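You operate a simulated robot arm through the tools that you are given. There is no shell and no other tool. Be economical: measure what you need, move in short steps, check, and stop when the job is done.

Carry out the task below with a simulated robot arm. There is one attempt and no reset: what you move stays moved.

## Task
Twist test the beige wire to the blue mark and sort it.
Fine: clamp it in the yellow twist tester, free the clamp after; a crack goes to Redo, else Pass.

Only the result counts: the job must be done as asked and must still hold three seconds after the hand-in. Knocking over, shifting, dropping, spilling or breaking anything else fails it.

## Robot
A 7-joint arm with a two-finger parallel gripper, fixed in place. Base frame: the origin is at the foot of the arm, x ahead of it, y to its left, z up; the work surface is at about z = 0.86. Units: m, rad, N and s.
With the tool pointing down near the work surface it reaches from about 0.22 to 0.74 m from the base axis. Its first joint turns from -2.897 to 2.897 rad. Payload 1.57 kg.
Tool frame: the origin (TCP) lies between the finger pads and is the grasp point; the fingertips stand 0.03 m ahead of it; z points along the fingers, y is the line along which they close. Largest opening 0.11 m; finger width 0.024, thickness 0.012; the body of the gripper, 0.048 by 0.112 m, starts 0.078 m behind the TCP.
Orientation is told as [roll, pitch, yaw] about the base's x, y, z axes, in that order, counted from this pose: with the fingers straight down and closing along the base's y, the tool's x points along the base's -x, its y along +y and its z along -z.

## Interface
- The arm moves only by the tool nudge_tool. Its argument "rows" is one flat list of numbers, 7 for each row, row after row: the shift along the base's x, y, z in m, then the turn, a rotation vector about the base's x, y, z in rad, then the gripper command, from -1 (shut) to 1 (fully open), values between in proportion. In form: [dx, dy, dz, rx, ry, rz, claw, dx, dy, dz, rx, ry, rz, claw, ...]. A call has 1 to 8 rows; each row is the pose to reach, as a shift and turn from the pose commanded when the call began. Each row takes 0.2 s and may step no farther than 0.05 m and 0.15 rad from the row before; otherwise, or with a gripper value out of range, the whole call is refused. A pose out of reach is approached as far as the arm can. The call stops where the force on the tool passes 90 N (or 10 N more than at its start, if that is more) or the arm is blocked; 0.2 s more then pass. The fingers move at their own pace (about 0.045 m/s each) and stop on an object; they squeeze with about 29 N. The grip force told is the motor's: it shows also when the fingers shut on nothing. Time passes only in rows, and 0.2 s behind the last, so rows that repeat a pose let the fingers close. The reply holds the time, the measured pose of the TCP, the force on the tool along the base axes, the opening and the grip force, in the units named above and with some noise.
- Cameras (640 x 400 px; columns grow to the right, rows downward): "scene" is fixed at [0.3997, 0.4974, 1.7053]; the picture's right is [-0.99, -0.10, 0.00], its down [-0.07, 0.68, -0.73] and it looks along [0.07, -0.73, -0.68] (base axes); focal length 332 px, centre (320, 200). "wrist" rides on the gripper at [-0.036, 0, -0.08] in the tool frame; the picture's right is [0.00, -1.00, 0.00], its down [0.97, 0.00, -0.24] and it looks along [0.24, 0.00, 0.97] (tool axes); focal length 218 px, centre (320, 200).
- snapshot(camera): a new picture of that camera. It takes no simulated time.
- slide_trunk(by): slides the trunk up (or, below 0, down) by that many m; the arm rides with it, the base frame stays. It gives what a move gives, with no picture.
- probe_pixels(camera, pixels): for up to 12 pixels [column, row] of the newest picture of that camera ("zoom" is the newest enlarged one), the place [x, y, z] in the base frame of the surface seen there, good to about 0.002 m. It takes no simulated time.
- close_up(camera, box): a new picture of the part [left, top, right, bottom] of that camera's present view, enlarged. It takes no simulated time.
- finish_job(): hands the job in; it is judged then, once.

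Go step by step. Measure first, check grasps and placings, and put right what went wrong. The budget is 80 turns and 38 pictures, counting those below and the enlarged ones. Unless the task says otherwise, let go and move clear before handing in, and close with one line.

The tools are called after "Call:" as a command line: name --argument value ..., lists and objects as JSON in quotes. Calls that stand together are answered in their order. nudge_tool: Moves the arm, as the interface text tells. Its arguments: {"type":"object","properties":{"rows":{"type":"array"}},"required":["rows"]} The other tools are called the same way: slide_trunk (by) slides the trunk up or down; snapshot (camera) takes a picture; probe_pixels (camera, pixels) gives the place of the surface under pixels of a picture; close_up (camera, box) takes an enlarged picture of a part of a camera's view; finish_job () hands the job in.

At the start:

```text
time_s: 0.0
tcp_pos: [0.2054, -0.323, 1.2253]
orientation: [0.0, 0.0, -0.001]
wrist_force: [0.4, 0.2, 0.3]
grip_width: 0.1101
grip_force: 0.1
trunk travel left (down, up): [-0.525, 0.065]
```

scene: 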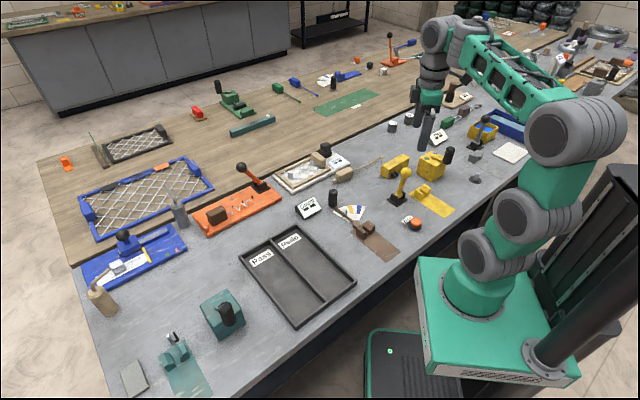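
wrist: 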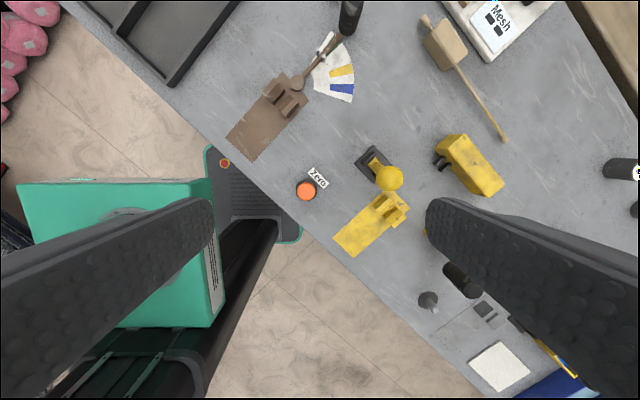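

The scene shows several testers: a yellow block near (430,190), a brown one near (375,235), and trays labelled Pass and Redo near (298,270). I'll enlarge the main areas first.

Call:
close_up --camera "scene" --box '[300, 130, 480, 270]'

Call:
close_up --camera "scene" --box '[380, 60, 560, 190]'

Call:
close_up --camera "wrist" --box '[220, 0, 520, 260]'

```text
2.86 times, centred on (390, 200) of scene
```

zoom: 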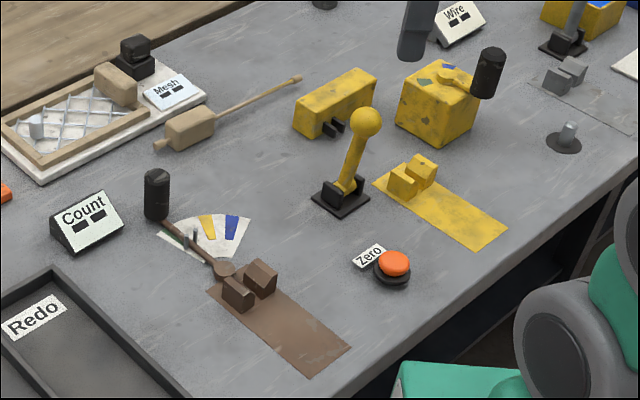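

```text
3.08 times, centred on (470, 125) of scene
```

zoom: 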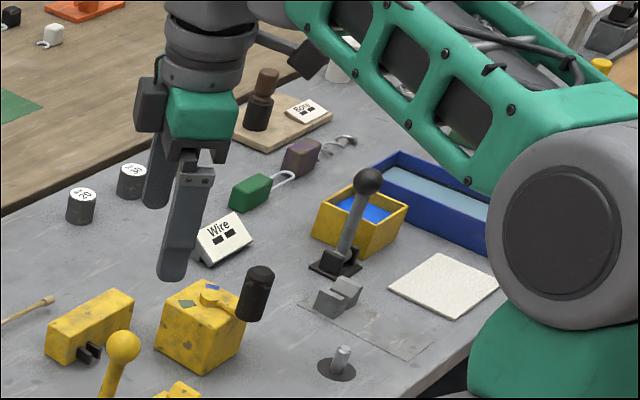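

```text
1.54 times, centred on (370, 130) of wrist
```

zoom: 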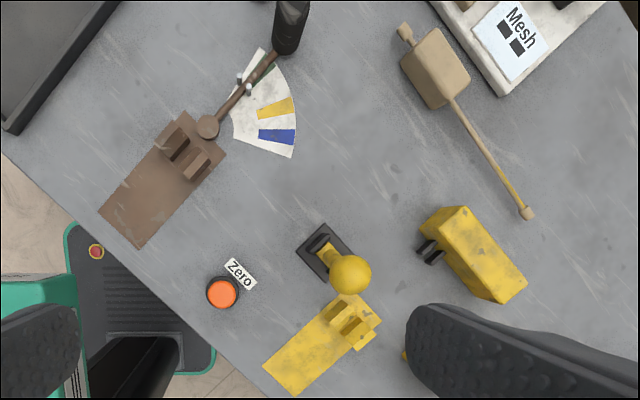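

The beige wire (block and rod) lies near scene zoom (230,110), and the yellow box with a crank and coloured marks is near (435,100). I need closer views and positions.

Call:
close_up --camera "scene" --box '[380, 140, 460, 220]'

Call:
probe_pixels --camera "scene" --pixels '[[345, 175], [383, 159], [384, 172], [403, 173], [398, 202], [415, 190], [432, 160], [449, 155], [411, 223], [435, 203], [317, 270], [285, 285]]'

Call:
probe_pixels --camera "wrist" --pixels '[[426, 18], [446, 45], [478, 98], [504, 139], [470, 165], [440, 160], [390, 178], [375, 160], [380, 212], [398, 212], [307, 190], [345, 250]]'

```text
5.00 times, centred on (420, 180) of scene
```

zoom: 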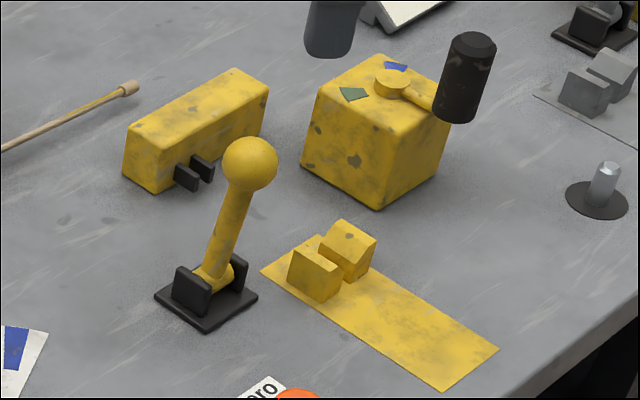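

```text
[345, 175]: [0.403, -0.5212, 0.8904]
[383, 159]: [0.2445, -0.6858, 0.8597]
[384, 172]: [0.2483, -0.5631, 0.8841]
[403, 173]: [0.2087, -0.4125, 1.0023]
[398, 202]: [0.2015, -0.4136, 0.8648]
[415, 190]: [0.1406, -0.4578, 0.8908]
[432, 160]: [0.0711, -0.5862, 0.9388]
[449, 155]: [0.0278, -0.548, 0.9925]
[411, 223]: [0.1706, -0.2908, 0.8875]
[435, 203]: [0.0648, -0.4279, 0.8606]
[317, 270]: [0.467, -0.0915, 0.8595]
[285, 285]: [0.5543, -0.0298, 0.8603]
```

```text
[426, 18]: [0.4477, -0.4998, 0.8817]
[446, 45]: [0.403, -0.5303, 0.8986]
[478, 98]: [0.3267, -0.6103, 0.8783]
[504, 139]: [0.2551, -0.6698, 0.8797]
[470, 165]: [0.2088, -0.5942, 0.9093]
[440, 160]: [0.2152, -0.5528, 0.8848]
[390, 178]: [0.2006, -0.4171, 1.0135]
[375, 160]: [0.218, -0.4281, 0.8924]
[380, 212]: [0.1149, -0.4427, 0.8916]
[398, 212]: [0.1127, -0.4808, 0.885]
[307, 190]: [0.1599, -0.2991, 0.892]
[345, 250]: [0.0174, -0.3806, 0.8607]
```

The jaws with a strip (0.12,-0.46) and the black jaws (0.235,-0.555) form one line, with the lever at (0.20,-0.42) and the crank at (0.03,-0.55). I'll move over them for a wrist view.

Call:
nudge_tool --rows '[0.0, -0.05, 0, 0, 0, 0, 1, 0.0, -0.1, 0, 0, 0, 0, 1, 0, -0.15, 0, 0, 0, 0, 1, 0, -0.2, 0, 0, 0, 0, 1, 0, -0.2, 0, 0, 0, 0, 1]'

Call:
snapshot --camera "wrist"

```text
time_s: 1.2
tcp_pos: [0.2055, -0.5257, 1.2238]
orientation: [-0.001, -0.001, 0.0]
wrist_force: [-0.6, -0.1, -0.5]
grip_width: 0.1099
grip_force: 0.0
trunk travel left (down, up): [-0.525, 0.065]
```

```text
31 pictures are left
```

wrist: 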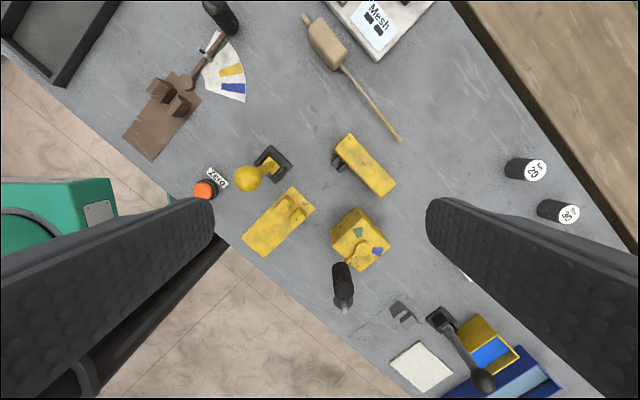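

Call:
close_up --camera "wrist" --box '[230, 120, 410, 310]'

Call:
close_up --camera "scene" --box '[420, 120, 480, 180]'

```text
2.11 times, centred on (320, 215) of wrist
```

zoom: 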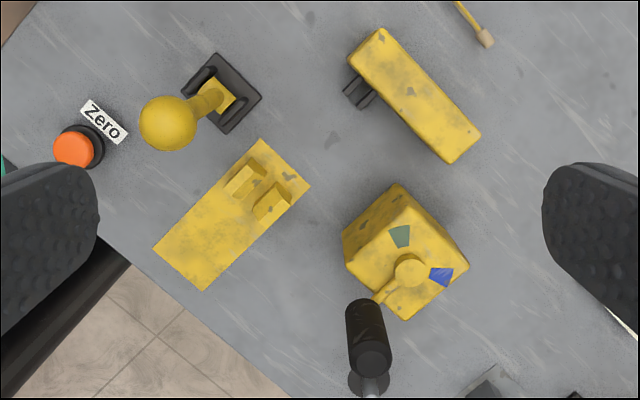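

```text
6.67 times, centred on (450, 150) of scene
```

zoom: 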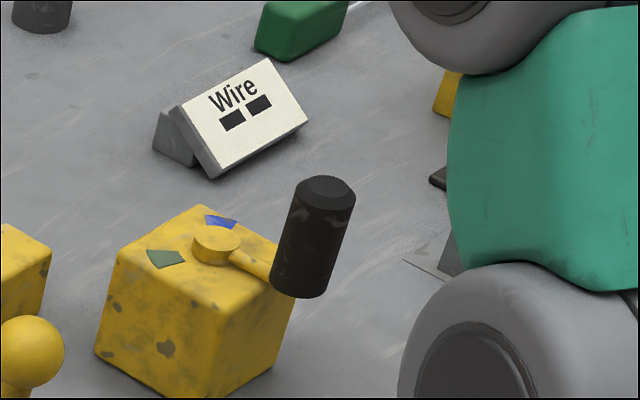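

The dial shows green at zoom (400,236) and blue at (441,276), with the pivot at (411,271) and the arm pointing down-left. I'll measure all of these precisely.

Call:
probe_pixels --camera "wrist" --pixels '[[363, 248], [377, 251], [359, 232], [350, 257], [341, 265], [343, 302], [348, 235], [388, 243], [363, 271], [356, 208], [333, 230], [260, 250]]'

Call:
close_up --camera "wrist" --box '[320, 200, 400, 320]'

```text
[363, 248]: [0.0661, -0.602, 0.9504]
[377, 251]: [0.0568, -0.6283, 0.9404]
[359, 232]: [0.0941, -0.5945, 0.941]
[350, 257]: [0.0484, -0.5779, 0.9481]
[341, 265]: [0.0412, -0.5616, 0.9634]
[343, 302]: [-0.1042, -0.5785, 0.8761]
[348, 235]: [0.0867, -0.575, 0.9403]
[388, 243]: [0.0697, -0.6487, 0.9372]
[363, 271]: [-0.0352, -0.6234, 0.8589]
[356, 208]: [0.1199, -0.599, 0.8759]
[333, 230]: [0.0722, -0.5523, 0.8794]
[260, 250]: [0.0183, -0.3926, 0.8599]
```

```text
3.33 times, centred on (360, 260) of wrist
```

zoom: 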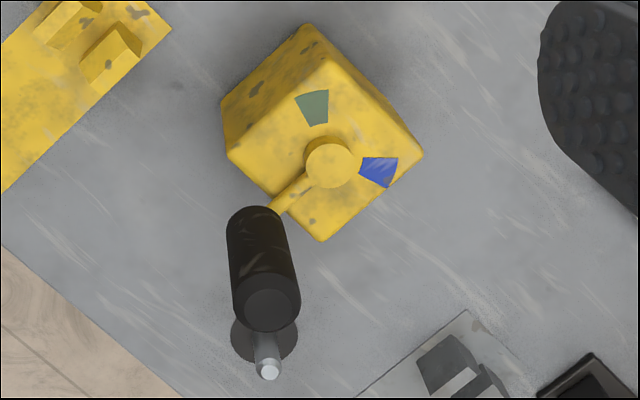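

Call:
probe_pixels --camera "zoom" --pixels '[[329, 155], [350, 165], [310, 160], [313, 107], [305, 94], [379, 172], [393, 176], [295, 193], [285, 203], [266, 308], [255, 225], [312, 60]]'

Call:
close_up --camera "wrist" --box '[230, 130, 350, 260]'

```text
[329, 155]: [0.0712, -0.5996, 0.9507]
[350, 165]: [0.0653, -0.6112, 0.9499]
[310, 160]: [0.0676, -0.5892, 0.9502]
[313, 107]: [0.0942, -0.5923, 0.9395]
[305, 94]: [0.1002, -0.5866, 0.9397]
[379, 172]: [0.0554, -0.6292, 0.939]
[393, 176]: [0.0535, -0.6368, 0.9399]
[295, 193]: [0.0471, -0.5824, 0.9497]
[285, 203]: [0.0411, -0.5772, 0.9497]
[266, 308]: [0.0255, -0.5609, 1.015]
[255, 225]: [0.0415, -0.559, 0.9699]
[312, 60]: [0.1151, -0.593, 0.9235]
```

```text
3.08 times, centred on (290, 195) of wrist
```

zoom: 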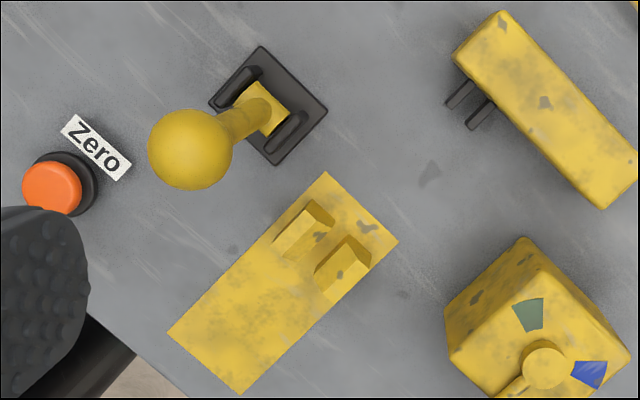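

The pivot is (0.067,-0.600), the handle about (0.024,-0.561), and blue is roughly +114° counter-clockwise from the arm. I'll go to the wire next, turning the wrist to about -2.4 rad so that the later placing turn stays comfortable.

Call:
nudge_tool --rows '[0.025, 0, 0, 0, 0, -0.15, 1, 0.05, 0, 0, 0, 0, -0.3, 1, 0.075, 0, 0, 0, 0, -0.45, 1, 0.1, 0, 0, 0, 0, -0.6, 1, 0.125, 0, 0, 0, 0, -0.75, 1, 0.15, 0, 0, 0, 0, -0.9, 1, 0.175, 0, 0, 0, 0, -1.05, 1, 0.194, 0, 0, 0, 0, -1.2, 1]'

Call:
nudge_tool --rows '[0, 0, -0.02, 0, 0, -0.15, 1, 0, 0, -0.04, 0, 0, -0.3, 1, 0, 0, -0.06, 0, 0, -0.45, 1, 0, 0, -0.08, 0, 0, -0.6, 1, 0, 0, -0.1, 0, 0, -0.75, 1, 0, 0, -0.12, 0, 0, -0.9, 1, 0, 0, -0.14, 0, 0, -1.05, 1, 0, 0, -0.16, 0, 0, -1.2, 1]'

Call:
snapshot --camera "wrist"

```text
time_s: 2.5
tcp_pos: [0.344, -0.53, 1.2242]
orientation: [-0.01, -0.029, -0.787]
wrist_force: [15.4, -6.4, -17.2]
grip_width: 0.1099
grip_force: 0.0
out of reach, approached as far as the arm can: row 6
trunk travel left (down, up): [-0.525, 0.065]
stopped in row 6: the force on the tool passed its limit (the readings are from after the stop); the commanded pose is now the measured one
```

```text
time_s: 4.3
tcp_pos: [0.3456, -0.5288, 1.0636]
orientation: [-0.008, -0.027, -1.987]
wrist_force: [0.2, -0.4, 0.8]
grip_width: 0.1102
grip_force: 0.0
trunk travel left (down, up): [-0.525, 0.065]
```

```text
26 pictures are left
```

wrist: 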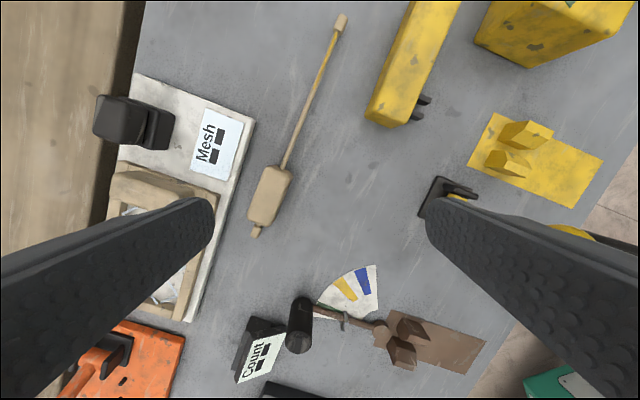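

The wire is fully visible, from its tip at (340,22) to its stub at (257,232). I'll probe it along with the Mesh tray edge and the yellow jaws.

Call:
probe_pixels --camera "wrist" --pixels '[[340, 22], [328, 55], [310, 104], [287, 160], [270, 195], [257, 232], [250, 222], [281, 218], [263, 167], [294, 171], [506, 164], [526, 134]]'

Call:
close_up --camera "wrist" --box '[360, 50, 620, 220]'

Call:
close_up --camera "wrist" --box '[220, 0, 370, 250]'

```text
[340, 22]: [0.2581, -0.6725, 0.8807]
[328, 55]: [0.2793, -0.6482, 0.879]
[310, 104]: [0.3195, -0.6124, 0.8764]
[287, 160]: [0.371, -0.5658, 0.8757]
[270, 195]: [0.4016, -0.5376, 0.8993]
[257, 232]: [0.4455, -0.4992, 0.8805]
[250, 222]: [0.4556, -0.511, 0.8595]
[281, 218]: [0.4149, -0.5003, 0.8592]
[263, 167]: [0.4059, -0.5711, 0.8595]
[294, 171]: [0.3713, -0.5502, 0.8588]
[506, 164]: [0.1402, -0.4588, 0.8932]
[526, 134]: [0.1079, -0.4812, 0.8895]
```

```text
2.35 times, centred on (490, 135) of wrist
```

zoom: 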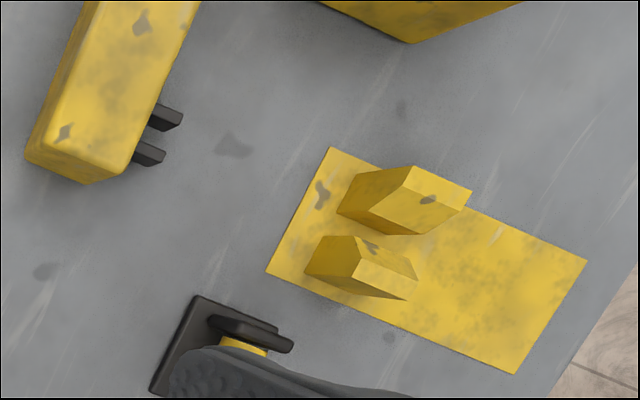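

```text
1.60 times, centred on (295, 125) of wrist
```

zoom: 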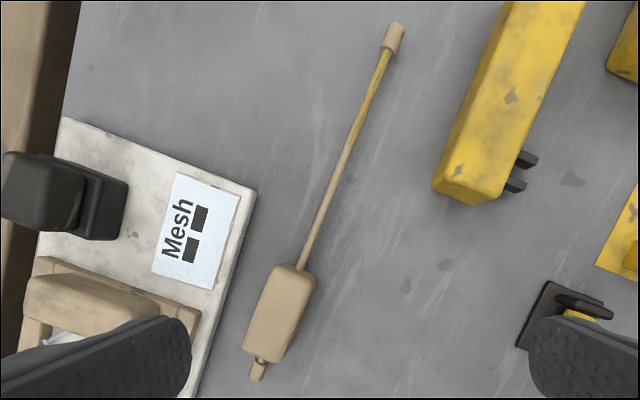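

The wire axis runs from (0.4455,-0.4992) to (0.258,-0.6725). I'll probe the slot geometry before I leave this view.

Call:
probe_pixels --camera "wrist" --pixels '[[425, 99.7], [418, 115], [494.3, 112.9], [603, 160.5], [572.9, 208], [467.8, 165], [528, 135], [541, 133], [513, 131], [499, 156], [511, 157], [520, 170]]'

Call:
probe_pixels --camera "wrist" --pixels '[[513.4, 150.5], [536, 158], [505, 143], [530, 122], [556, 131], [536, 149], [522, 149], [533, 177], [497, 151], [511, 151], [490, 165], [414, 118]]'

```text
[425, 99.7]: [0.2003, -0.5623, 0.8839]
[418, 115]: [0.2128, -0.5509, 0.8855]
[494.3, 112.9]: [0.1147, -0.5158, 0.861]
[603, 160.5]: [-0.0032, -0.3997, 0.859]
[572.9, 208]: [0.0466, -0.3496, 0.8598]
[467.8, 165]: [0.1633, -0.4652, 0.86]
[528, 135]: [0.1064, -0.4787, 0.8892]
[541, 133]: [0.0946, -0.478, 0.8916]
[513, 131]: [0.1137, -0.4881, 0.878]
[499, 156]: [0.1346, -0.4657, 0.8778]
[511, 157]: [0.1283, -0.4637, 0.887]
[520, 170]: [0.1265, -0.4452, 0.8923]
```

```text
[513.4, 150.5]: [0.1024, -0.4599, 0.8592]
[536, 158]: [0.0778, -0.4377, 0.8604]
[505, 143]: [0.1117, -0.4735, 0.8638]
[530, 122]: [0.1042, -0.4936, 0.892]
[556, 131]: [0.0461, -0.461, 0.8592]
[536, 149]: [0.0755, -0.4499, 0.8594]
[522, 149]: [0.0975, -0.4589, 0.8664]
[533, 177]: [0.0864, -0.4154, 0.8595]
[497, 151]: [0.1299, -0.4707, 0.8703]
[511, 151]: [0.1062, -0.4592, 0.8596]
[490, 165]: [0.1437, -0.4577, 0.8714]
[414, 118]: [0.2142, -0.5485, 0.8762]
```

The slot axis lies on x+y ≈ -0.3515 heading -44.6°, the black prongs sit at t ≈ 0.094 beyond the strip front, and the wire's block centre is (0.4016,-0.5376). I'll align over the block with a partial opening, then check.

Call:
nudge_tool --rows '[0.014, -0.002, -0.02, 0.005, -0.006, -0.11, 0.18, 0.028, -0.004, -0.04, 0.01, -0.012, -0.22, 0.18, 0.042, -0.006, -0.06, 0.014, -0.018, -0.33, 0.18, 0.056, -0.0088, -0.08, 0.017, -0.022, -0.408, 0.18, 0.056, -0.0088, -0.1, 0.017, -0.022, -0.408, 0.18, 0.056, -0.0088, -0.1, 0.017, -0.022, -0.408, 0.18]'

Call:
snapshot --camera "wrist"

```text
time_s: 5.7
tcp_pos: [0.4001, -0.5375, 0.964]
orientation: [-0.001, 0.002, -2.395]
wrist_force: [0.1, -0.9, -0.4]
grip_width: 0.065
grip_force: 0.0
trunk travel left (down, up): [-0.525, 0.065]
```

```text
23 pictures are left
```

wrist: 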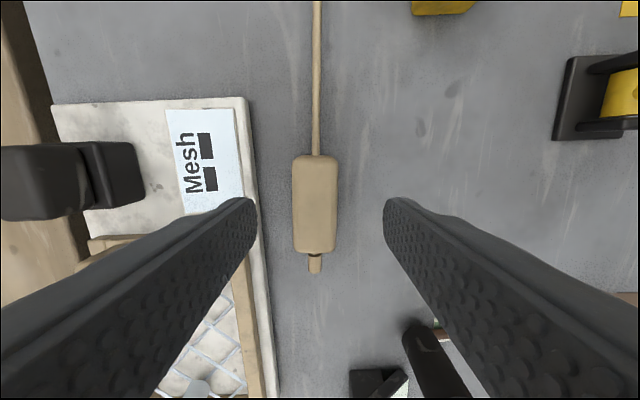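

The wire sits slightly left of centre (col 316) and the Mesh board edge (col ~255) is close to the left finger. I'll narrow the opening to 0.046, shift 2 mm, and descend.

Call:
nudge_tool --rows '[0.002, -0.0018, 0, 0, 0, 0, -0.16, 0.002, -0.0018, 0, 0, 0, 0, -0.16, 0.002, -0.0018, -0.03, 0, 0, 0, -0.16, 0.002, -0.0018, -0.055, 0, 0, 0, -0.16, 0.002, -0.0018, -0.07, 0, 0, 0, -0.16, 0.002, -0.0018, -0.07, 0, 0, 0, -1, 0.002, -0.0018, -0.07, 0, 0, 0, -1, 0.002, -0.0018, -0.07, 0, 0, 0, -1]'

```text
time_s: 7.5
tcp_pos: [0.4029, -0.5401, 0.8955]
orientation: [-0.002, 0.0, -2.394]
wrist_force: [0.5, 0.4, 0.4]
grip_width: 0.0318
grip_force: 29.0
trunk travel left (down, up): [-0.525, 0.065]
```

Grip is firm on the block (0.0318 m, 29 N). I'll lift clear above the lever, then swing around to the yellow strip.

Call:
nudge_tool --rows '[0, 0, 0.045, 0, 0, 0, -1, 0, 0, 0.09, 0, 0, 0, -1, 0, 0, 0.135, 0, 0, 0, -1, 0, 0, 0.18, 0, 0, 0, -1]'

Call:
nudge_tool --rows '[-0.02, 0.01, 0, 0, 0, 0.14, -1, -0.045, 0.02, 0, 0, 0, 0.28, -1, -0.075, 0.03, 0, 0, 0, 0.42, -1, -0.105, 0.04, 0, 0, 0, 0.56, -1, -0.135, 0.05, 0, 0, 0, 0.7, -1, -0.165, 0.06, 0, 0, 0, 0.84, -1, -0.195, 0.07, 0, 0, 0, 0.98, -1, -0.225, 0.08, 0, 0, 0, 1.12, -1]'

```text
time_s: 8.5
tcp_pos: [0.4028, -0.5385, 1.0732]
orientation: [-0.002, 0.0, -2.393]
wrist_force: [0.4, -0.2, -0.5]
grip_width: 0.0002
grip_force: 21.1
trunk travel left (down, up): [-0.525, 0.065]
```

```text
time_s: 10.3
tcp_pos: [0.1769, -0.4588, 1.0739]
orientation: [-0.002, 0.001, -1.272]
wrist_force: [-0.4, -0.5, 1.1]
grip_width: 0.0
grip_force: 21.5
trunk travel left (down, up): [-0.525, 0.065]
```

The grip width fell to 0.000, so the wire slipped out during the lift. I'll find where it is now.

Call:
snapshot --camera "scene"

Call:
snapshot --camera "wrist"

```text
22 pictures are left
```

scene: 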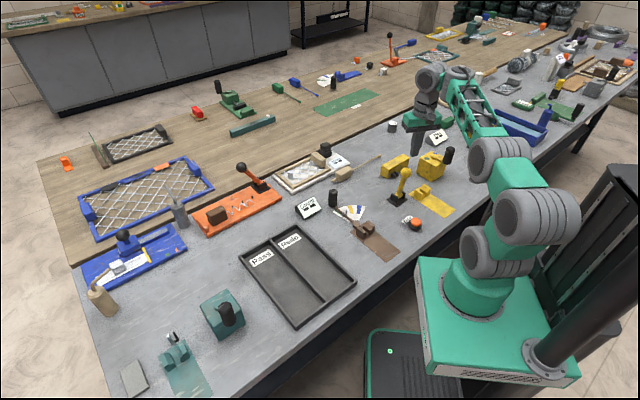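

```text
21 pictures are left
```

wrist: 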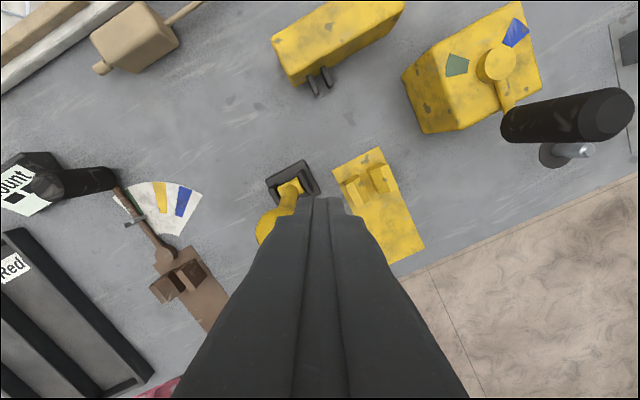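

The wire appears to still lie at its original spot (scene (345,175)). I'll go back over it and re-measure.

Call:
nudge_tool --rows '[0.03, -0.01, 0, 0, 0, -0.14, -0.16, 0.06, -0.02, 0, 0, 0, -0.28, -0.16, 0.09, -0.03, 0, 0, 0, -0.42, -0.16, 0.12, -0.04, 0, 0, 0, -0.56, -0.16, 0.15, -0.05, 0, 0, 0, -0.7, -0.16, 0.18, -0.06, 0, 0, 0, -0.84, -0.16, 0.21, -0.07, 0, 0, 0, -0.98, -0.16, 0.225, -0.08, 0, 0, 0, -1.12, -0.16]'

Call:
nudge_tool --rows '[0, 0, -0.05, 0, 0, 0, -0.16, 0, 0, -0.1, 0, 0, 0, -0.16, 0, 0, -0.11, 0, 0, 0, -0.16]'

Call:
snapshot --camera "wrist"

```text
time_s: 12.1
tcp_pos: [0.403, -0.5407, 1.0743]
orientation: [-0.001, 0.0, -2.397]
wrist_force: [-0.2, -0.3, 0.8]
grip_width: 0.046
grip_force: 0.0
trunk travel left (down, up): [-0.525, 0.065]
```

```text
time_s: 12.9
tcp_pos: [0.404, -0.5417, 0.9604]
orientation: [-0.001, 0.001, -2.394]
wrist_force: [0.4, -0.1, -0.2]
grip_width: 0.046
grip_force: 0.0
trunk travel left (down, up): [-0.525, 0.065]
```

```text
20 pictures are left
```

wrist: 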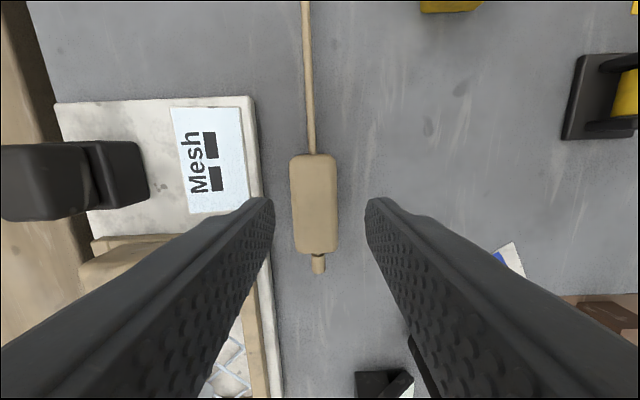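

The wire dropped back almost in place, turned by about 2.8° (rod from (318,262) to (305,0)). I'll probe it for an exact re-grasp.

Call:
probe_pixels --camera "wrist" --pixels '[[314, 205], [308, 90], [305, 10], [318, 264], [296, 205], [334, 205], [292, 205], [338, 205], [312, 157], [315, 250]]'

Call:
close_up --camera "scene" --box '[320, 140, 400, 200]'

```text
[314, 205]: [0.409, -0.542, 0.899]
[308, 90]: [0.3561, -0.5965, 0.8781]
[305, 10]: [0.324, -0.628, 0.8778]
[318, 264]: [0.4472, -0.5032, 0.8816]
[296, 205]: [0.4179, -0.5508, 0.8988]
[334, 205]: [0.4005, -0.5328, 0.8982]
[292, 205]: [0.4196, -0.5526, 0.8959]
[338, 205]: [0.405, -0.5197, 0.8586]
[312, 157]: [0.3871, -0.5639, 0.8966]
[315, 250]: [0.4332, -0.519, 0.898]
```

```text
6.67 times, centred on (360, 170) of scene
```

zoom: 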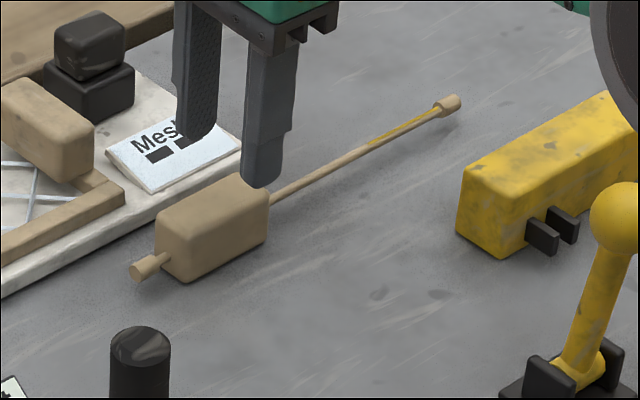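

The block centre is (0.410,-0.5415) with heading -134.6°. I'll regrasp lower, wait for the squeeze to build, and lift slowly.

Call:
nudge_tool --rows '[0.0055, 0.0005, 0, 0, 0, 0.045, -0.16, 0.0055, 0.0005, -0.03, 0, 0, 0.045, -0.16, 0.0055, 0.0005, -0.06, 0, 0, 0.045, -0.16, 0.0055, 0.0005, -0.0705, 0, 0, 0.045, -0.16, 0.0055, 0.0005, -0.0705, 0, 0, 0.045, -0.16, 0.0055, 0.0005, -0.0705, 0, 0, 0.045, -1, 0.0055, 0.0005, -0.0705, 0, 0, 0.045, -1, 0.0055, 0.0005, -0.0705, 0, 0, 0.045, -1]'

Call:
nudge_tool --rows '[0, 0, 0, 0, 0, 0, -1, 0, 0, 0, 0, 0, 0, -1, 0, 0, 0.003, 0, 0, 0, -1, 0, 0, 0.006, 0, 0, 0, -1, 0, 0, 0.01, 0, 0, 0, -1, 0, 0, 0.015, 0, 0, 0, -1, 0, 0, 0.02, 0, 0, 0, -1]'

```text
time_s: 14.7
tcp_pos: [0.4079, -0.5403, 0.8939]
orientation: [-0.002, 0.0, -2.349]
wrist_force: [0.7, 0.1, 0.1]
grip_width: 0.0317
grip_force: 29.2
trunk travel left (down, up): [-0.525, 0.065]
```

```text
time_s: 16.3
tcp_pos: [0.4085, -0.5404, 0.9118]
orientation: [-0.002, 0.001, -2.349]
wrist_force: [0.1, -0.5, -1.7]
grip_width: 0.0316
grip_force: 29.0
trunk travel left (down, up): [-0.525, 0.065]
```

It's holding (0.0316 m, about 1.7 N of load). I'll continue lifting gently.

Call:
nudge_tool --rows '[0, 0, 0.01, 0, 0, 0, -1, 0, 0, 0.025, 0, 0, 0, -1, 0, 0, 0.045, 0, 0, 0, -1, 0, 0, 0.07, 0, 0, 0, -1, 0, 0, 0.095, 0, 0, 0, -1, 0, 0, 0.12, 0, 0, 0, -1, 0, 0, 0.145, 0, 0, 0, -1, 0, 0, 0.16, 0, 0, 0, -1]'

Call:
snapshot --camera "wrist"

```text
time_s: 18.1
tcp_pos: [0.4088, -0.5403, 1.0741]
orientation: [-0.003, 0.003, -2.35]
wrist_force: [0.4, -0.7, -1.5]
grip_width: 0.0318
grip_force: 28.9
trunk travel left (down, up): [-0.525, 0.065]
```

```text
18 pictures are left
```

wrist: 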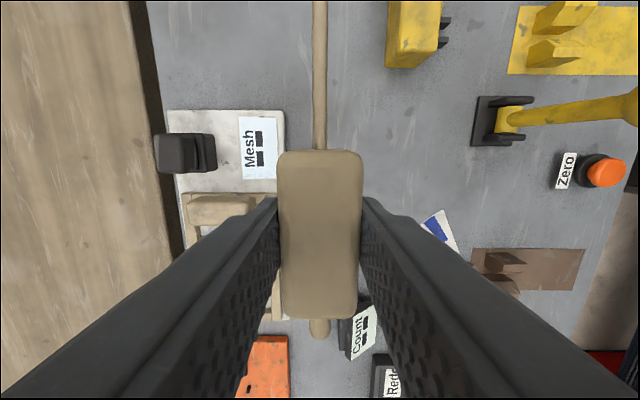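

The wire is held straight. I'll swing it over to the strip with a slower turn.

Call:
nudge_tool --rows '[-0.01, 0.004, 0, 0, 0, 0.05, -1, -0.03, 0.01, 0, 0, 0, 0.14, -1, -0.052, 0.018, 0, 0, 0, 0.24, -1, -0.075, 0.027, 0, 0, 0, 0.35, -1, -0.1, 0.036, 0, 0, 0, 0.46, -1, -0.125, 0.045, 0, 0, 0, 0.57, -1, -0.15, 0.054, 0, 0, 0, 0.68, -1, -0.17, 0.062, 0, 0, 0, 0.78, -1]'

Call:
nudge_tool --rows '[-0.02, 0.008, 0, 0, 0, 0.1, -1, -0.045, 0.016, 0, 0, 0, 0.21, -1, -0.07, 0.025, 0, 0, 0, 0.32, -1, -0.095, 0.034, 0, 0, 0, 0.43, -1, -0.12, 0.043, 0, 0, 0, 0.54, -1, -0.145, 0.052, 0, 0, 0, 0.65, -1, -0.165, 0.06, 0, 0, 0, 0.74, -1, -0.1766, 0.0638, 0, 0, 0, 0.791, -1]'

Call:
snapshot --camera "wrist"

```text
time_s: 19.9
tcp_pos: [0.2371, -0.4785, 1.0728]
orientation: [-0.001, 0.002, -1.568]
wrist_force: [-0.2, 0.4, -1.6]
grip_width: 0.0317
grip_force: 28.7
trunk travel left (down, up): [-0.525, 0.065]
```

```text
time_s: 21.7
tcp_pos: [0.0619, -0.4133, 1.0723]
orientation: [-0.003, 0.0, -0.778]
wrist_force: [0.4, -1.0, -2.9]
grip_width: 0.0316
grip_force: 28.7
trunk travel left (down, up): [-0.525, 0.065]
```

```text
17 pictures are left
```

wrist: 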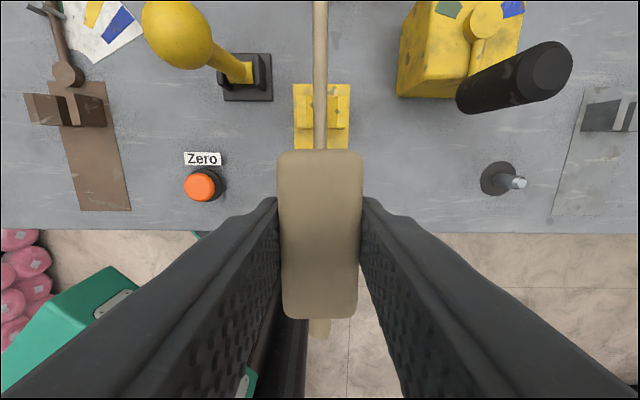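

The alignment looks good: strip centred at col 321, rod at col 320. I'll lower to just above the jaws and check again.

Call:
nudge_tool --rows '[0.0003, -0.001, -0.02, 0, 0, 0, -1, 0.0003, -0.001, -0.05, 0, 0, 0, -1, 0.0003, -0.001, -0.08, 0, 0, 0, -1, 0.0003, -0.001, -0.11, 0, 0, 0, -1, 0.0003, -0.001, -0.13, 0, 0, 0, -1, 0.0003, -0.001, -0.145, 0, 0, 0, -1]'

Call:
snapshot --camera "wrist"

Call:
close_up --camera "scene" --box '[370, 130, 470, 220]'

```text
time_s: 23.1
tcp_pos: [0.0619, -0.4151, 0.9296]
orientation: [-0.001, -0.001, -0.778]
wrist_force: [0.7, -0.3, -1.5]
grip_width: 0.0318
grip_force: 29.4
trunk travel left (down, up): [-0.525, 0.065]
```

```text
16 pictures are left
```

wrist: 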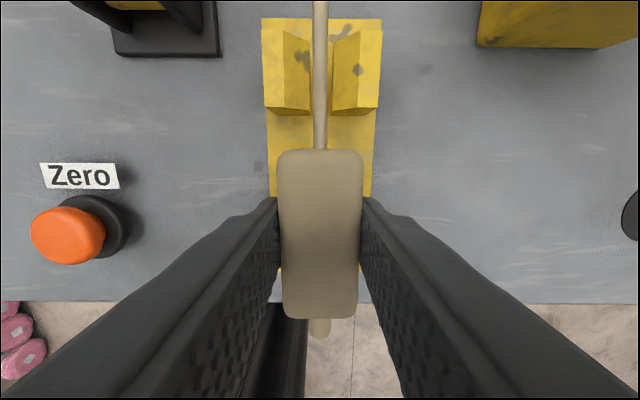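

```text
4.44 times, centred on (420, 175) of scene
```

zoom: 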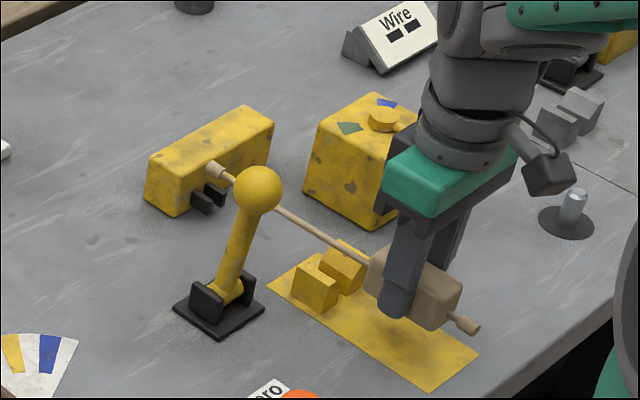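

The rod is over the slot (col 320, jaws 303 and 335). I'll probe the tip against the prongs before lowering.

Call:
probe_pixels --camera "zoom" --pixels '[[213, 168], [218, 172], [228, 178], [203, 200], [199, 188], [217, 187], [178, 200], [183, 170], [230, 160], [300, 222], [340, 243], [211, 205]]'

```text
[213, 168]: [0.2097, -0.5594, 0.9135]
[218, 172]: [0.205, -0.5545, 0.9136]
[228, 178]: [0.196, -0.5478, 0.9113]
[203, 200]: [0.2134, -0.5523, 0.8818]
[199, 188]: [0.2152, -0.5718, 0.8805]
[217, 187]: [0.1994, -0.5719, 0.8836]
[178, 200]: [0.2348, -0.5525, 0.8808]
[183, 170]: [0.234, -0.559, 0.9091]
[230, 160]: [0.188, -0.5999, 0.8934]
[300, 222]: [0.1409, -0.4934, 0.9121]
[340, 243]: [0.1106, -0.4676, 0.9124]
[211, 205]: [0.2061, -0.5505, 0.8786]
```

The headstock face is at t=0.1115, the prongs span 0.088–0.1115, and the tip cap is at about 0.095. I'll advance 3 mm and lower onto the strip.

Call:
nudge_tool --rows '[0.0021, -0.0021, -0.01, 0, 0, 0, -1, 0.0021, -0.0021, -0.02, 0, 0, 0, -1, 0.0021, -0.0021, -0.028, 0, 0, 0, -1, 0.0021, -0.0021, -0.034, 0, 0, 0, -1, 0.0021, -0.0021, -0.036, 0, 0, 0, -1, 0.0021, -0.0021, -0.036, 0, 0, 0, -1]'

Call:
close_up --camera "scene" --box '[370, 130, 470, 220]'

```text
time_s: 24.5
tcp_pos: [0.0624, -0.4167, 0.8933]
orientation: [-0.004, -0.002, -0.778]
wrist_force: [0.2, 3.1, 18.1]
grip_width: 0.0316
grip_force: 29.0
trunk travel left (down, up): [-0.525, 0.065]
```

```text
4.44 times, centred on (420, 175) of scene
```

zoom: 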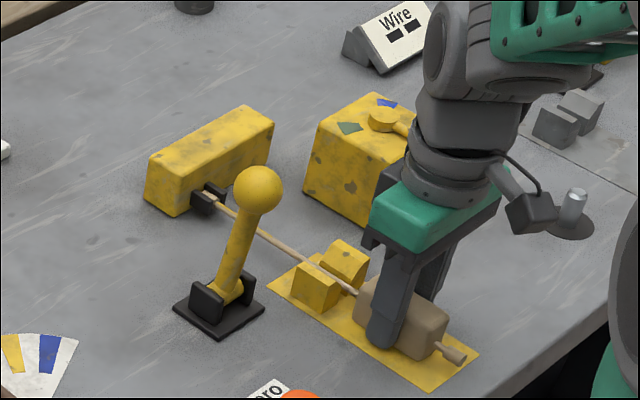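

The rod is seated in both the black prongs and the yellow jaws. I'll release it and retreat upward.

Call:
nudge_tool --rows '[0, 0, 0.001, 0, 0, 0, -0.6, 0, 0, 0.001, 0, 0, 0, -0.16, 0, 0, 0.001, 0, 0, 0, -0.16, 0, 0, 0.03, 0, 0, 0, -0.16, 0, 0, 0.07, 0, 0, 0, -0.16, 0, 0, 0.11, 0, 0, 0, -0.5, 0, 0, 0.15, 0, 0, 0, -1, 0, 0, 0.19, 0, 0, 0, -1]'

Call:
close_up --camera "wrist" --box '[100, 0, 400, 190]'

```text
time_s: 26.3
tcp_pos: [0.0632, -0.4173, 1.0814]
orientation: [-0.001, 0.0, -0.777]
wrist_force: [-0.7, 0.1, 0.0]
grip_width: 0.0
grip_force: 12.1
trunk travel left (down, up): [-0.525, 0.065]
```

```text
2.11 times, centred on (250, 95) of wrist
```

zoom: 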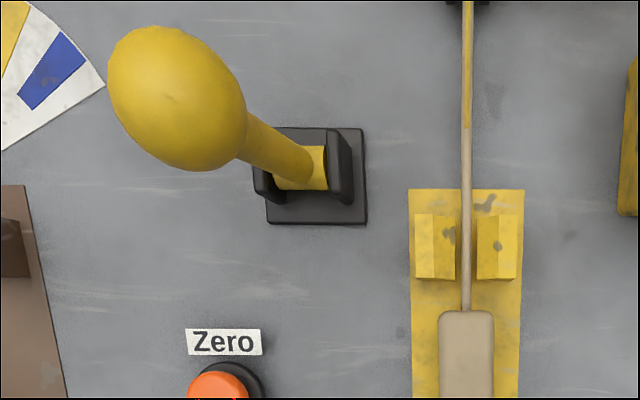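

The cheeks show that the lever swings along the wire's direction. I'll probe the ball and base to get its tilt.

Call:
probe_pixels --camera "zoom" --pixels '[[178, 98], [150, 60], [230, 100], [190, 160], [270, 150], [305, 165], [275, 130], [363, 130], [366, 222], [270, 222], [340, 150], [310, 180]]'

```text
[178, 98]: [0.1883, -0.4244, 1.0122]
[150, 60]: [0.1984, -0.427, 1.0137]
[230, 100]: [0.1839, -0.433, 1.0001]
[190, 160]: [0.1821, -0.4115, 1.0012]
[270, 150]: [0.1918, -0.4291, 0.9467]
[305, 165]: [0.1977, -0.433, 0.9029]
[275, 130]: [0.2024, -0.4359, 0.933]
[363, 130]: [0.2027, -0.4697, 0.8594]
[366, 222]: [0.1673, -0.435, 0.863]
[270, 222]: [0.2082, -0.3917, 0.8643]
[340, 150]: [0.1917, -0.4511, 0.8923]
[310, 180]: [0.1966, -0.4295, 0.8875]
```

The lever pivots near (0.205,-0.431,0.878) with its ball at about (0.198,-0.422,0.997), leaning slightly toward the strip's tail. I'll come in behind the ball with shut fingers.

Call:
nudge_tool --rows '[0.035, 0.012, 0, 0, 0, 0, -1, 0.07, 0.024, 0, 0, 0, 0, -1, 0.096, 0.034, 0, 0, 0, 0, -1, 0.096, 0.034, -0.03, 0, 0, 0, -1, 0.096, 0.034, -0.065, 0, 0, 0, -1, 0.096, 0.034, -0.075, 0, 0, 0, -1]'

Call:
nudge_tool --rows '[0.0107, -0.0105, 0, 0, 0, 0, -1, 0.0178, -0.0176, 0, 0, 0, 0, -1, 0.0249, -0.0246, 0, 0, 0, 0, -1, 0.032, -0.0316, -0.002, 0, 0, 0, -1, 0.039, -0.0386, -0.004, 0, 0, 0, -1]'

```text
time_s: 27.7
tcp_pos: [0.1582, -0.3838, 1.0057]
orientation: [0.0, 0.003, -0.779]
wrist_force: [0.0, -0.7, -0.2]
grip_width: 0.0001
grip_force: 22.4
trunk travel left (down, up): [-0.525, 0.065]
```

```text
time_s: 28.8
tcp_pos: [0.1783, -0.3988, 1.0033]
orientation: [0.013, 0.036, -0.796]
wrist_force: [-48.3, 32.2, 15.6]
grip_width: 0.0
grip_force: 21.5
trunk travel left (down, up): [-0.525, 0.065]
stopped in row 5: the force on the tool passed its limit (the readings are from after the stop); the commanded pose is now the measured one
```

The push met strong resistance and moved only slightly, so the lever may be at its stop in this direction. I'll look.

Call:
close_up --camera "scene" --box '[370, 130, 470, 220]'

```text
4.44 times, centred on (420, 175) of scene
```

zoom: 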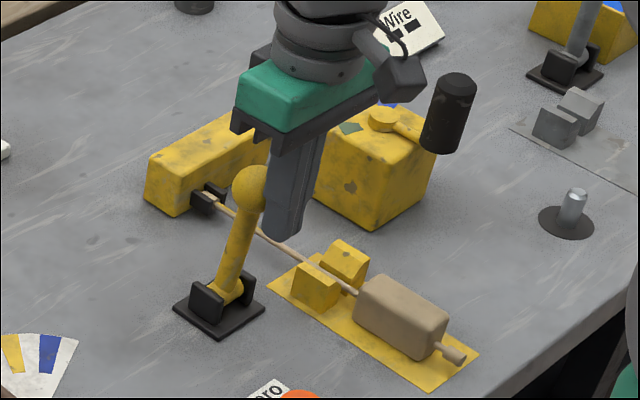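

The ball hasn't moved, so this is the lever's stop and it must be thrown toward the tail instead. I'll back off, rise over, and come down on the far side.

Call:
nudge_tool --rows '[-0.014, 0.014, 0, -0.0348, -0.0159, 0.018, -1, -0.014, 0.014, 0.045, -0.0348, -0.0159, 0.018, -1, -0.014, 0.014, 0.08, -0.0348, -0.0159, 0.018, -1, 0.02, -0.02, 0.08, -0.0348, -0.0159, 0.018, -1, 0.0547, -0.0537, 0.08, -0.0348, -0.0159, 0.018, -1, 0.0597, -0.0587, 0.05, -0.0348, -0.0159, 0.018, -1, 0.0597, -0.0587, 0.01, -0.0348, -0.0159, 0.018, -1, 0.0597, -0.0587, 0.0, -0.0348, -0.0159, 0.018, -1]'

Call:
nudge_tool --rows '[-0.0107, 0.0105, 0, 0, 0, 0, -1, -0.0178, 0.0176, 0, 0, 0, 0, -1, -0.0249, 0.0246, 0, 0, 0, 0, -1, -0.032, 0.0316, -0.002, 0, 0, 0, -1, -0.039, 0.0386, -0.004, 0, 0, 0, -1]'

```text
time_s: 30.6
tcp_pos: [0.2466, -0.4671, 1.0021]
orientation: [-0.007, -0.009, -0.769]
wrist_force: [0.0, -0.2, -0.5]
grip_width: 0.0002
grip_force: 21.2
trunk travel left (down, up): [-0.525, 0.065]
```

```text
time_s: 31.8
tcp_pos: [0.2072, -0.427, 0.9991]
orientation: [-0.007, -0.008, -0.769]
wrist_force: [-0.9, -0.3, 0.1]
grip_width: 0.0
grip_force: 21.1
trunk travel left (down, up): [-0.525, 0.065]
```

There was little resistance, so the lever is following this way. I'll keep sweeping along its arc.

Call:
nudge_tool --rows '[-0.0107, 0.0105, -0.003, 0, 0, 0, -1, -0.0213, 0.0211, -0.008, 0, 0, 0, -1, -0.032, 0.0316, -0.015, 0, 0, 0, -1, -0.0427, 0.0422, -0.023, 0, 0, 0, -1]'

Call:
close_up --camera "scene" --box '[370, 130, 470, 220]'

```text
time_s: 32.8
tcp_pos: [0.1644, -0.3844, 0.976]
orientation: [-0.007, -0.009, -0.77]
wrist_force: [-0.8, 0.2, 0.3]
grip_width: 0.0
grip_force: 21.5
trunk travel left (down, up): [-0.525, 0.065]
```

```text
4.44 times, centred on (420, 175) of scene
```

zoom: 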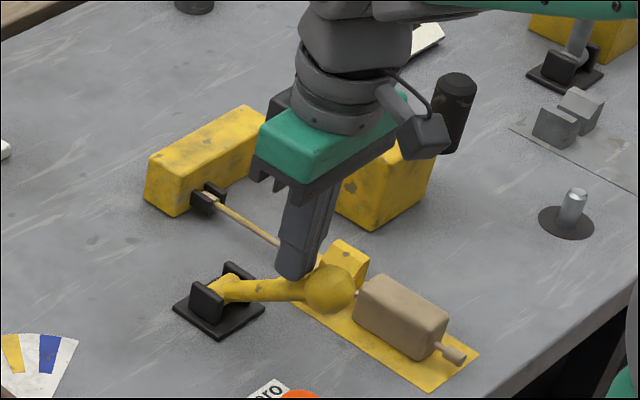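

The lever has swung well over; its ball is now near zoom (330,285). I'll measure it to see whether it's at its end stop.

Call:
probe_pixels --camera "zoom" --pixels '[[330, 285], [325, 300], [345, 270], [280, 288], [240, 290], [350, 250]]'

Call:
nudge_tool --rows '[0.0107, -0.0105, 0.03, 0, 0, 0, -1, 0.0107, -0.0105, 0.08, 0, 0, 0, -1, 0.0107, -0.0105, 0.105, 0, 0, 0, -1]'

Call:
snapshot --camera "wrist"

```text
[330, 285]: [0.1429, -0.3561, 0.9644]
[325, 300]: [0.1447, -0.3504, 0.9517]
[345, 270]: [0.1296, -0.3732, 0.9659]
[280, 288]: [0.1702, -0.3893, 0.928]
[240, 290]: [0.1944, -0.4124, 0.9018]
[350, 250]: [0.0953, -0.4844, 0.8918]
```

```text
time_s: 33.6
tcp_pos: [0.1751, -0.3947, 1.0808]
orientation: [-0.006, -0.008, -0.768]
wrist_force: [0.3, 0.6, 0.5]
grip_width: 0.0003
grip_force: 20.9
trunk travel left (down, up): [-0.525, 0.065]
```

```text
10 pictures are left
```

wrist: 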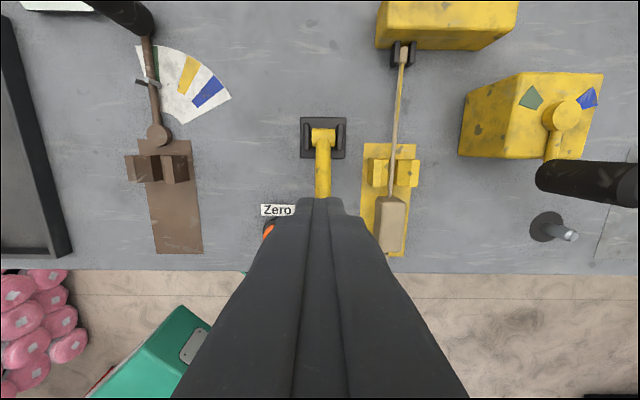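

The ball is at roughly 51° from upright and my finger was only just touching it, so it may not have reached its stop. I'll go back and push on until it resists.

Call:
nudge_tool --rows '[0, 0, -0.05, 0, 0, 0, -1, 0, 0, -0.1, 0, 0, 0, -1, -0.0107, 0.0105, -0.108, 0, 0, 0, -1, -0.0157, 0.0155, -0.113, 0, 0, 0, -1, -0.0207, 0.0205, -0.119, 0, 0, 0, -1, -0.0242, 0.024, -0.126, 0, 0, 0, -1, -0.0277, 0.0275, -0.133, 0, 0, 0, -1]'

```text
time_s: 35.2
tcp_pos: [0.1551, -0.3749, 0.9576]
orientation: [-0.022, -0.034, -0.761]
wrist_force: [36.2, -3.3, 83.5]
grip_width: 0.0001
grip_force: 21.7
trunk travel left (down, up): [-0.525, 0.065]
```

The lever resists firmly (83 N), so it's at its end stop. I'll back off, correct the tilt, and check the jaws.

Call:
nudge_tool --rows '[0.012, -0.012, 0.02, 0.0, 0.0, 0, -1, 0.02, -0.02, 0.06, 0, 0, 0, -1, 0.02, -0.02, 0.1, 0, 0, 0, -1, 0.02, -0.02, 0.13, 0, 0, 0, -1]'

Call:
close_up --camera "wrist" --box '[260, 20, 460, 260]'

```text
time_s: 36.2
tcp_pos: [0.167, -0.3891, 1.0775]
orientation: [-0.005, -0.009, -0.77]
wrist_force: [0.4, -0.9, 0.7]
grip_width: 0.0
grip_force: 21.7
trunk travel left (down, up): [-0.525, 0.065]
```

```text
1.67 times, centred on (360, 140) of wrist
```

zoom: 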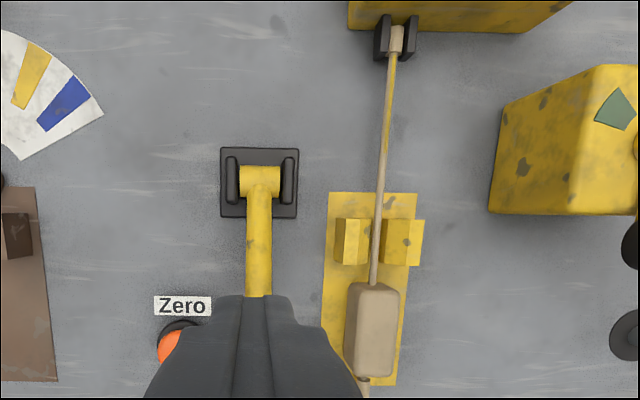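

The jaws have closed in on the rod, so the wire appears clamped. Next I'll go over the crank handle at (0.025,-0.561), pre-turning the wrist so it can follow the crank's arc.

Call:
nudge_tool --rows '[-0.018, -0.0215, 0.01, 0, 0, -0.125, -0.09, -0.036, -0.043, 0.01, 0, 0, -0.25, -0.09, -0.054, -0.0645, 0.01, 0, 0, -0.375, -0.09, -0.072, -0.086, 0.01, 0, 0, -0.5, -0.09, -0.09, -0.1075, 0.01, 0, 0, -0.625, -0.09, -0.108, -0.129, 0.01, 0, 0, -0.75, -0.09, -0.126, -0.1505, 0.01, 0, 0, -0.875, -0.09, -0.142, -0.172, 0.01, 0, 0, -1.0, -0.09]'

Call:
snapshot --camera "wrist"

```text
time_s: 38.0
tcp_pos: [0.0249, -0.5617, 1.0841]
orientation: [-0.007, -0.009, -1.772]
wrist_force: [-0.5, -0.2, 0.4]
grip_width: 0.0501
grip_force: 0.0
trunk travel left (down, up): [-0.525, 0.065]
```

```text
8 pictures are left
```

wrist: 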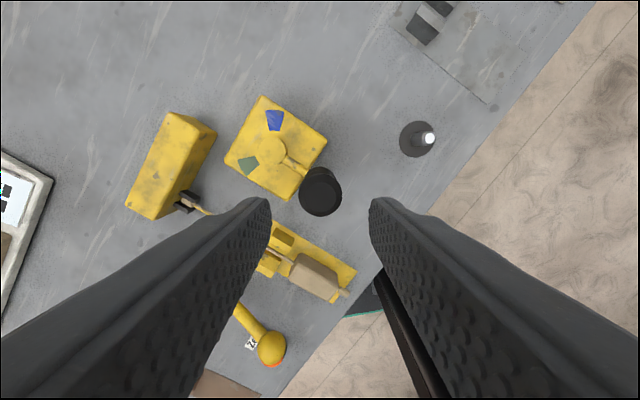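

The handle sits between the fingers at (320,190). I'll probe its top and the dial from here.

Call:
probe_pixels --camera "wrist" --pixels '[[320, 178], [303, 182], [337, 182], [320, 200], [320, 212], [271, 150], [258, 150], [285, 150], [274, 120], [249, 165], [295, 165], [271, 138]]'

Call:
close_up --camera "wrist" --box '[210, 80, 360, 230]'

```text
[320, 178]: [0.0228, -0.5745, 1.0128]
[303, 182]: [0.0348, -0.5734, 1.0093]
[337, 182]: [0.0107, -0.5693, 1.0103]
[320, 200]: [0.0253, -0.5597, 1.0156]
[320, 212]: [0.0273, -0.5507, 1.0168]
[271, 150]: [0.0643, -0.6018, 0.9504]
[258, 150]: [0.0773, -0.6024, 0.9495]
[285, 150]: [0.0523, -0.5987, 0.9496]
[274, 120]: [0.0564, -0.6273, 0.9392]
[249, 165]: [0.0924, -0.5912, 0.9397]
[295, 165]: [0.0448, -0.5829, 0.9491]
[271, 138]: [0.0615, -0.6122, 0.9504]
```

```text
2.67 times, centred on (285, 155) of wrist
```

zoom: 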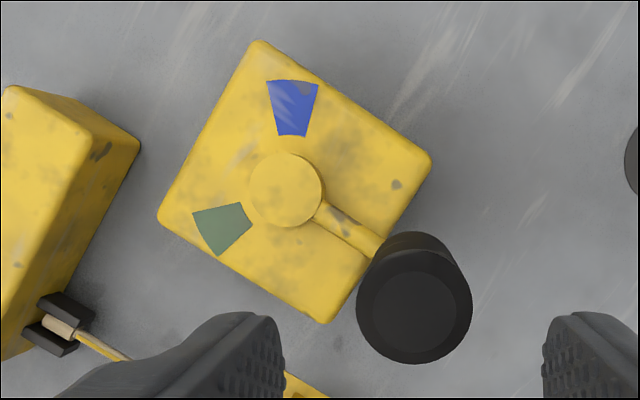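

The handle axis is about (0.0245,-0.5645) and the pivot about (0.0652,-0.6005); blue is +117–120° counter-clockwise. I'll lower and grip the handle.

Call:
nudge_tool --rows '[-0.0004, -0.003, -0.03, 0, 0, 0, -0.09, -0.0004, -0.003, -0.06, 0, 0, 0, -0.09, -0.0004, -0.003, -0.087, 0, 0, 0, -0.09, -0.0004, -0.003, -0.087, 0, 0, 0, -1, -0.0004, -0.003, -0.087, 0, 0, 0, -1, -0.0004, -0.003, -0.087, 0, 0, 0, -1]'

```text
time_s: 39.4
tcp_pos: [0.0252, -0.5635, 1.0006]
orientation: [-0.007, -0.008, -1.767]
wrist_force: [0.1, 0.5, -0.9]
grip_width: 0.0307
grip_force: 29.9
trunk travel left (down, up): [-0.525, 0.065]
```

The handle is gripped (0.0307 m). I'll start the counter-clockwise arc with 32° and check the forces.

Call:
nudge_tool --rows '[-0.0047, -0.006, 0, 0, 0, 0.1396, -1, -0.0084, -0.0126, 0, 0, 0, 0.2793, -1, -0.0113, -0.0197, 0, 0, 0, 0.4189, -1, -0.0131, -0.027, 0, 0, 0, 0.5585, -1]'

```text
time_s: 40.4
tcp_pos: [0.0103, -0.5987, 1.0014]
orientation: [-0.016, -0.014, -1.217]
wrist_force: [-1.2, -1.5, -0.1]
grip_width: 0.0
grip_force: 21.1
trunk travel left (down, up): [-0.525, 0.065]
```

The grip shows 0, so the handle squeezed out of the fingers. I'll see where the crank is.

Call:
nudge_tool --rows '[0, 0, 0.04, 0.015, 0, 0, -1, 0, 0, 0.085, 0.015, 0, 0, -0.09, 0, 0, 0.085, 0.015, 0, 0, -0.09, 0, 0, 0.085, 0.015, 0, 0, -0.09]'

Call:
snapshot --camera "wrist"

```text
time_s: 41.4
tcp_pos: [0.0123, -0.5917, 1.0851]
orientation: [0.0, 0.005, -1.213]
wrist_force: [-0.2, -0.1, 0.1]
grip_width: 0.0501
grip_force: 0.0
trunk travel left (down, up): [-0.525, 0.065]
```

```text
6 pictures are left
```

wrist: 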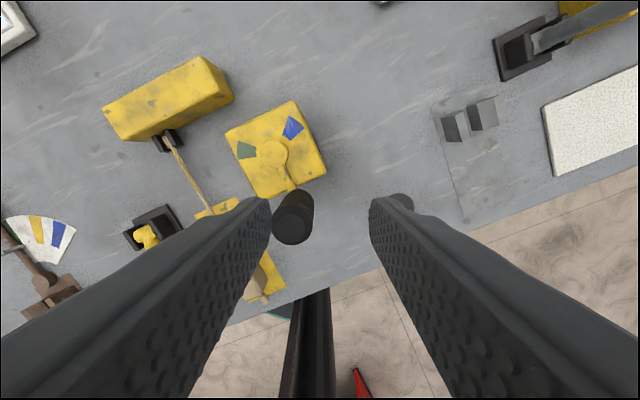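

The crank handle is at (292,222). I'll probe its position to see whether it turned.

Call:
probe_pixels --camera "wrist" --pixels '[[291, 222], [278, 222], [305, 222], [291, 210], [291, 235], [272, 155], [284, 180], [293, 127], [247, 150], [275, 145], [262, 157], [284, 154]]'

```text
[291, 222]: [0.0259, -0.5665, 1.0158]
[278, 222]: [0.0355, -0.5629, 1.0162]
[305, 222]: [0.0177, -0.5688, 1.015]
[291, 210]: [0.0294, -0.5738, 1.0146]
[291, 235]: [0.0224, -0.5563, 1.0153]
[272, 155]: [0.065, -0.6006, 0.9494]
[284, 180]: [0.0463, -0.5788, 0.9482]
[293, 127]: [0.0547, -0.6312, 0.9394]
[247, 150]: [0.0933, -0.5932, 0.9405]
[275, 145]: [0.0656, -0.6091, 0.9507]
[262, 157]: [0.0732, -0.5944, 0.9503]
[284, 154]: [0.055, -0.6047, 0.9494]
```

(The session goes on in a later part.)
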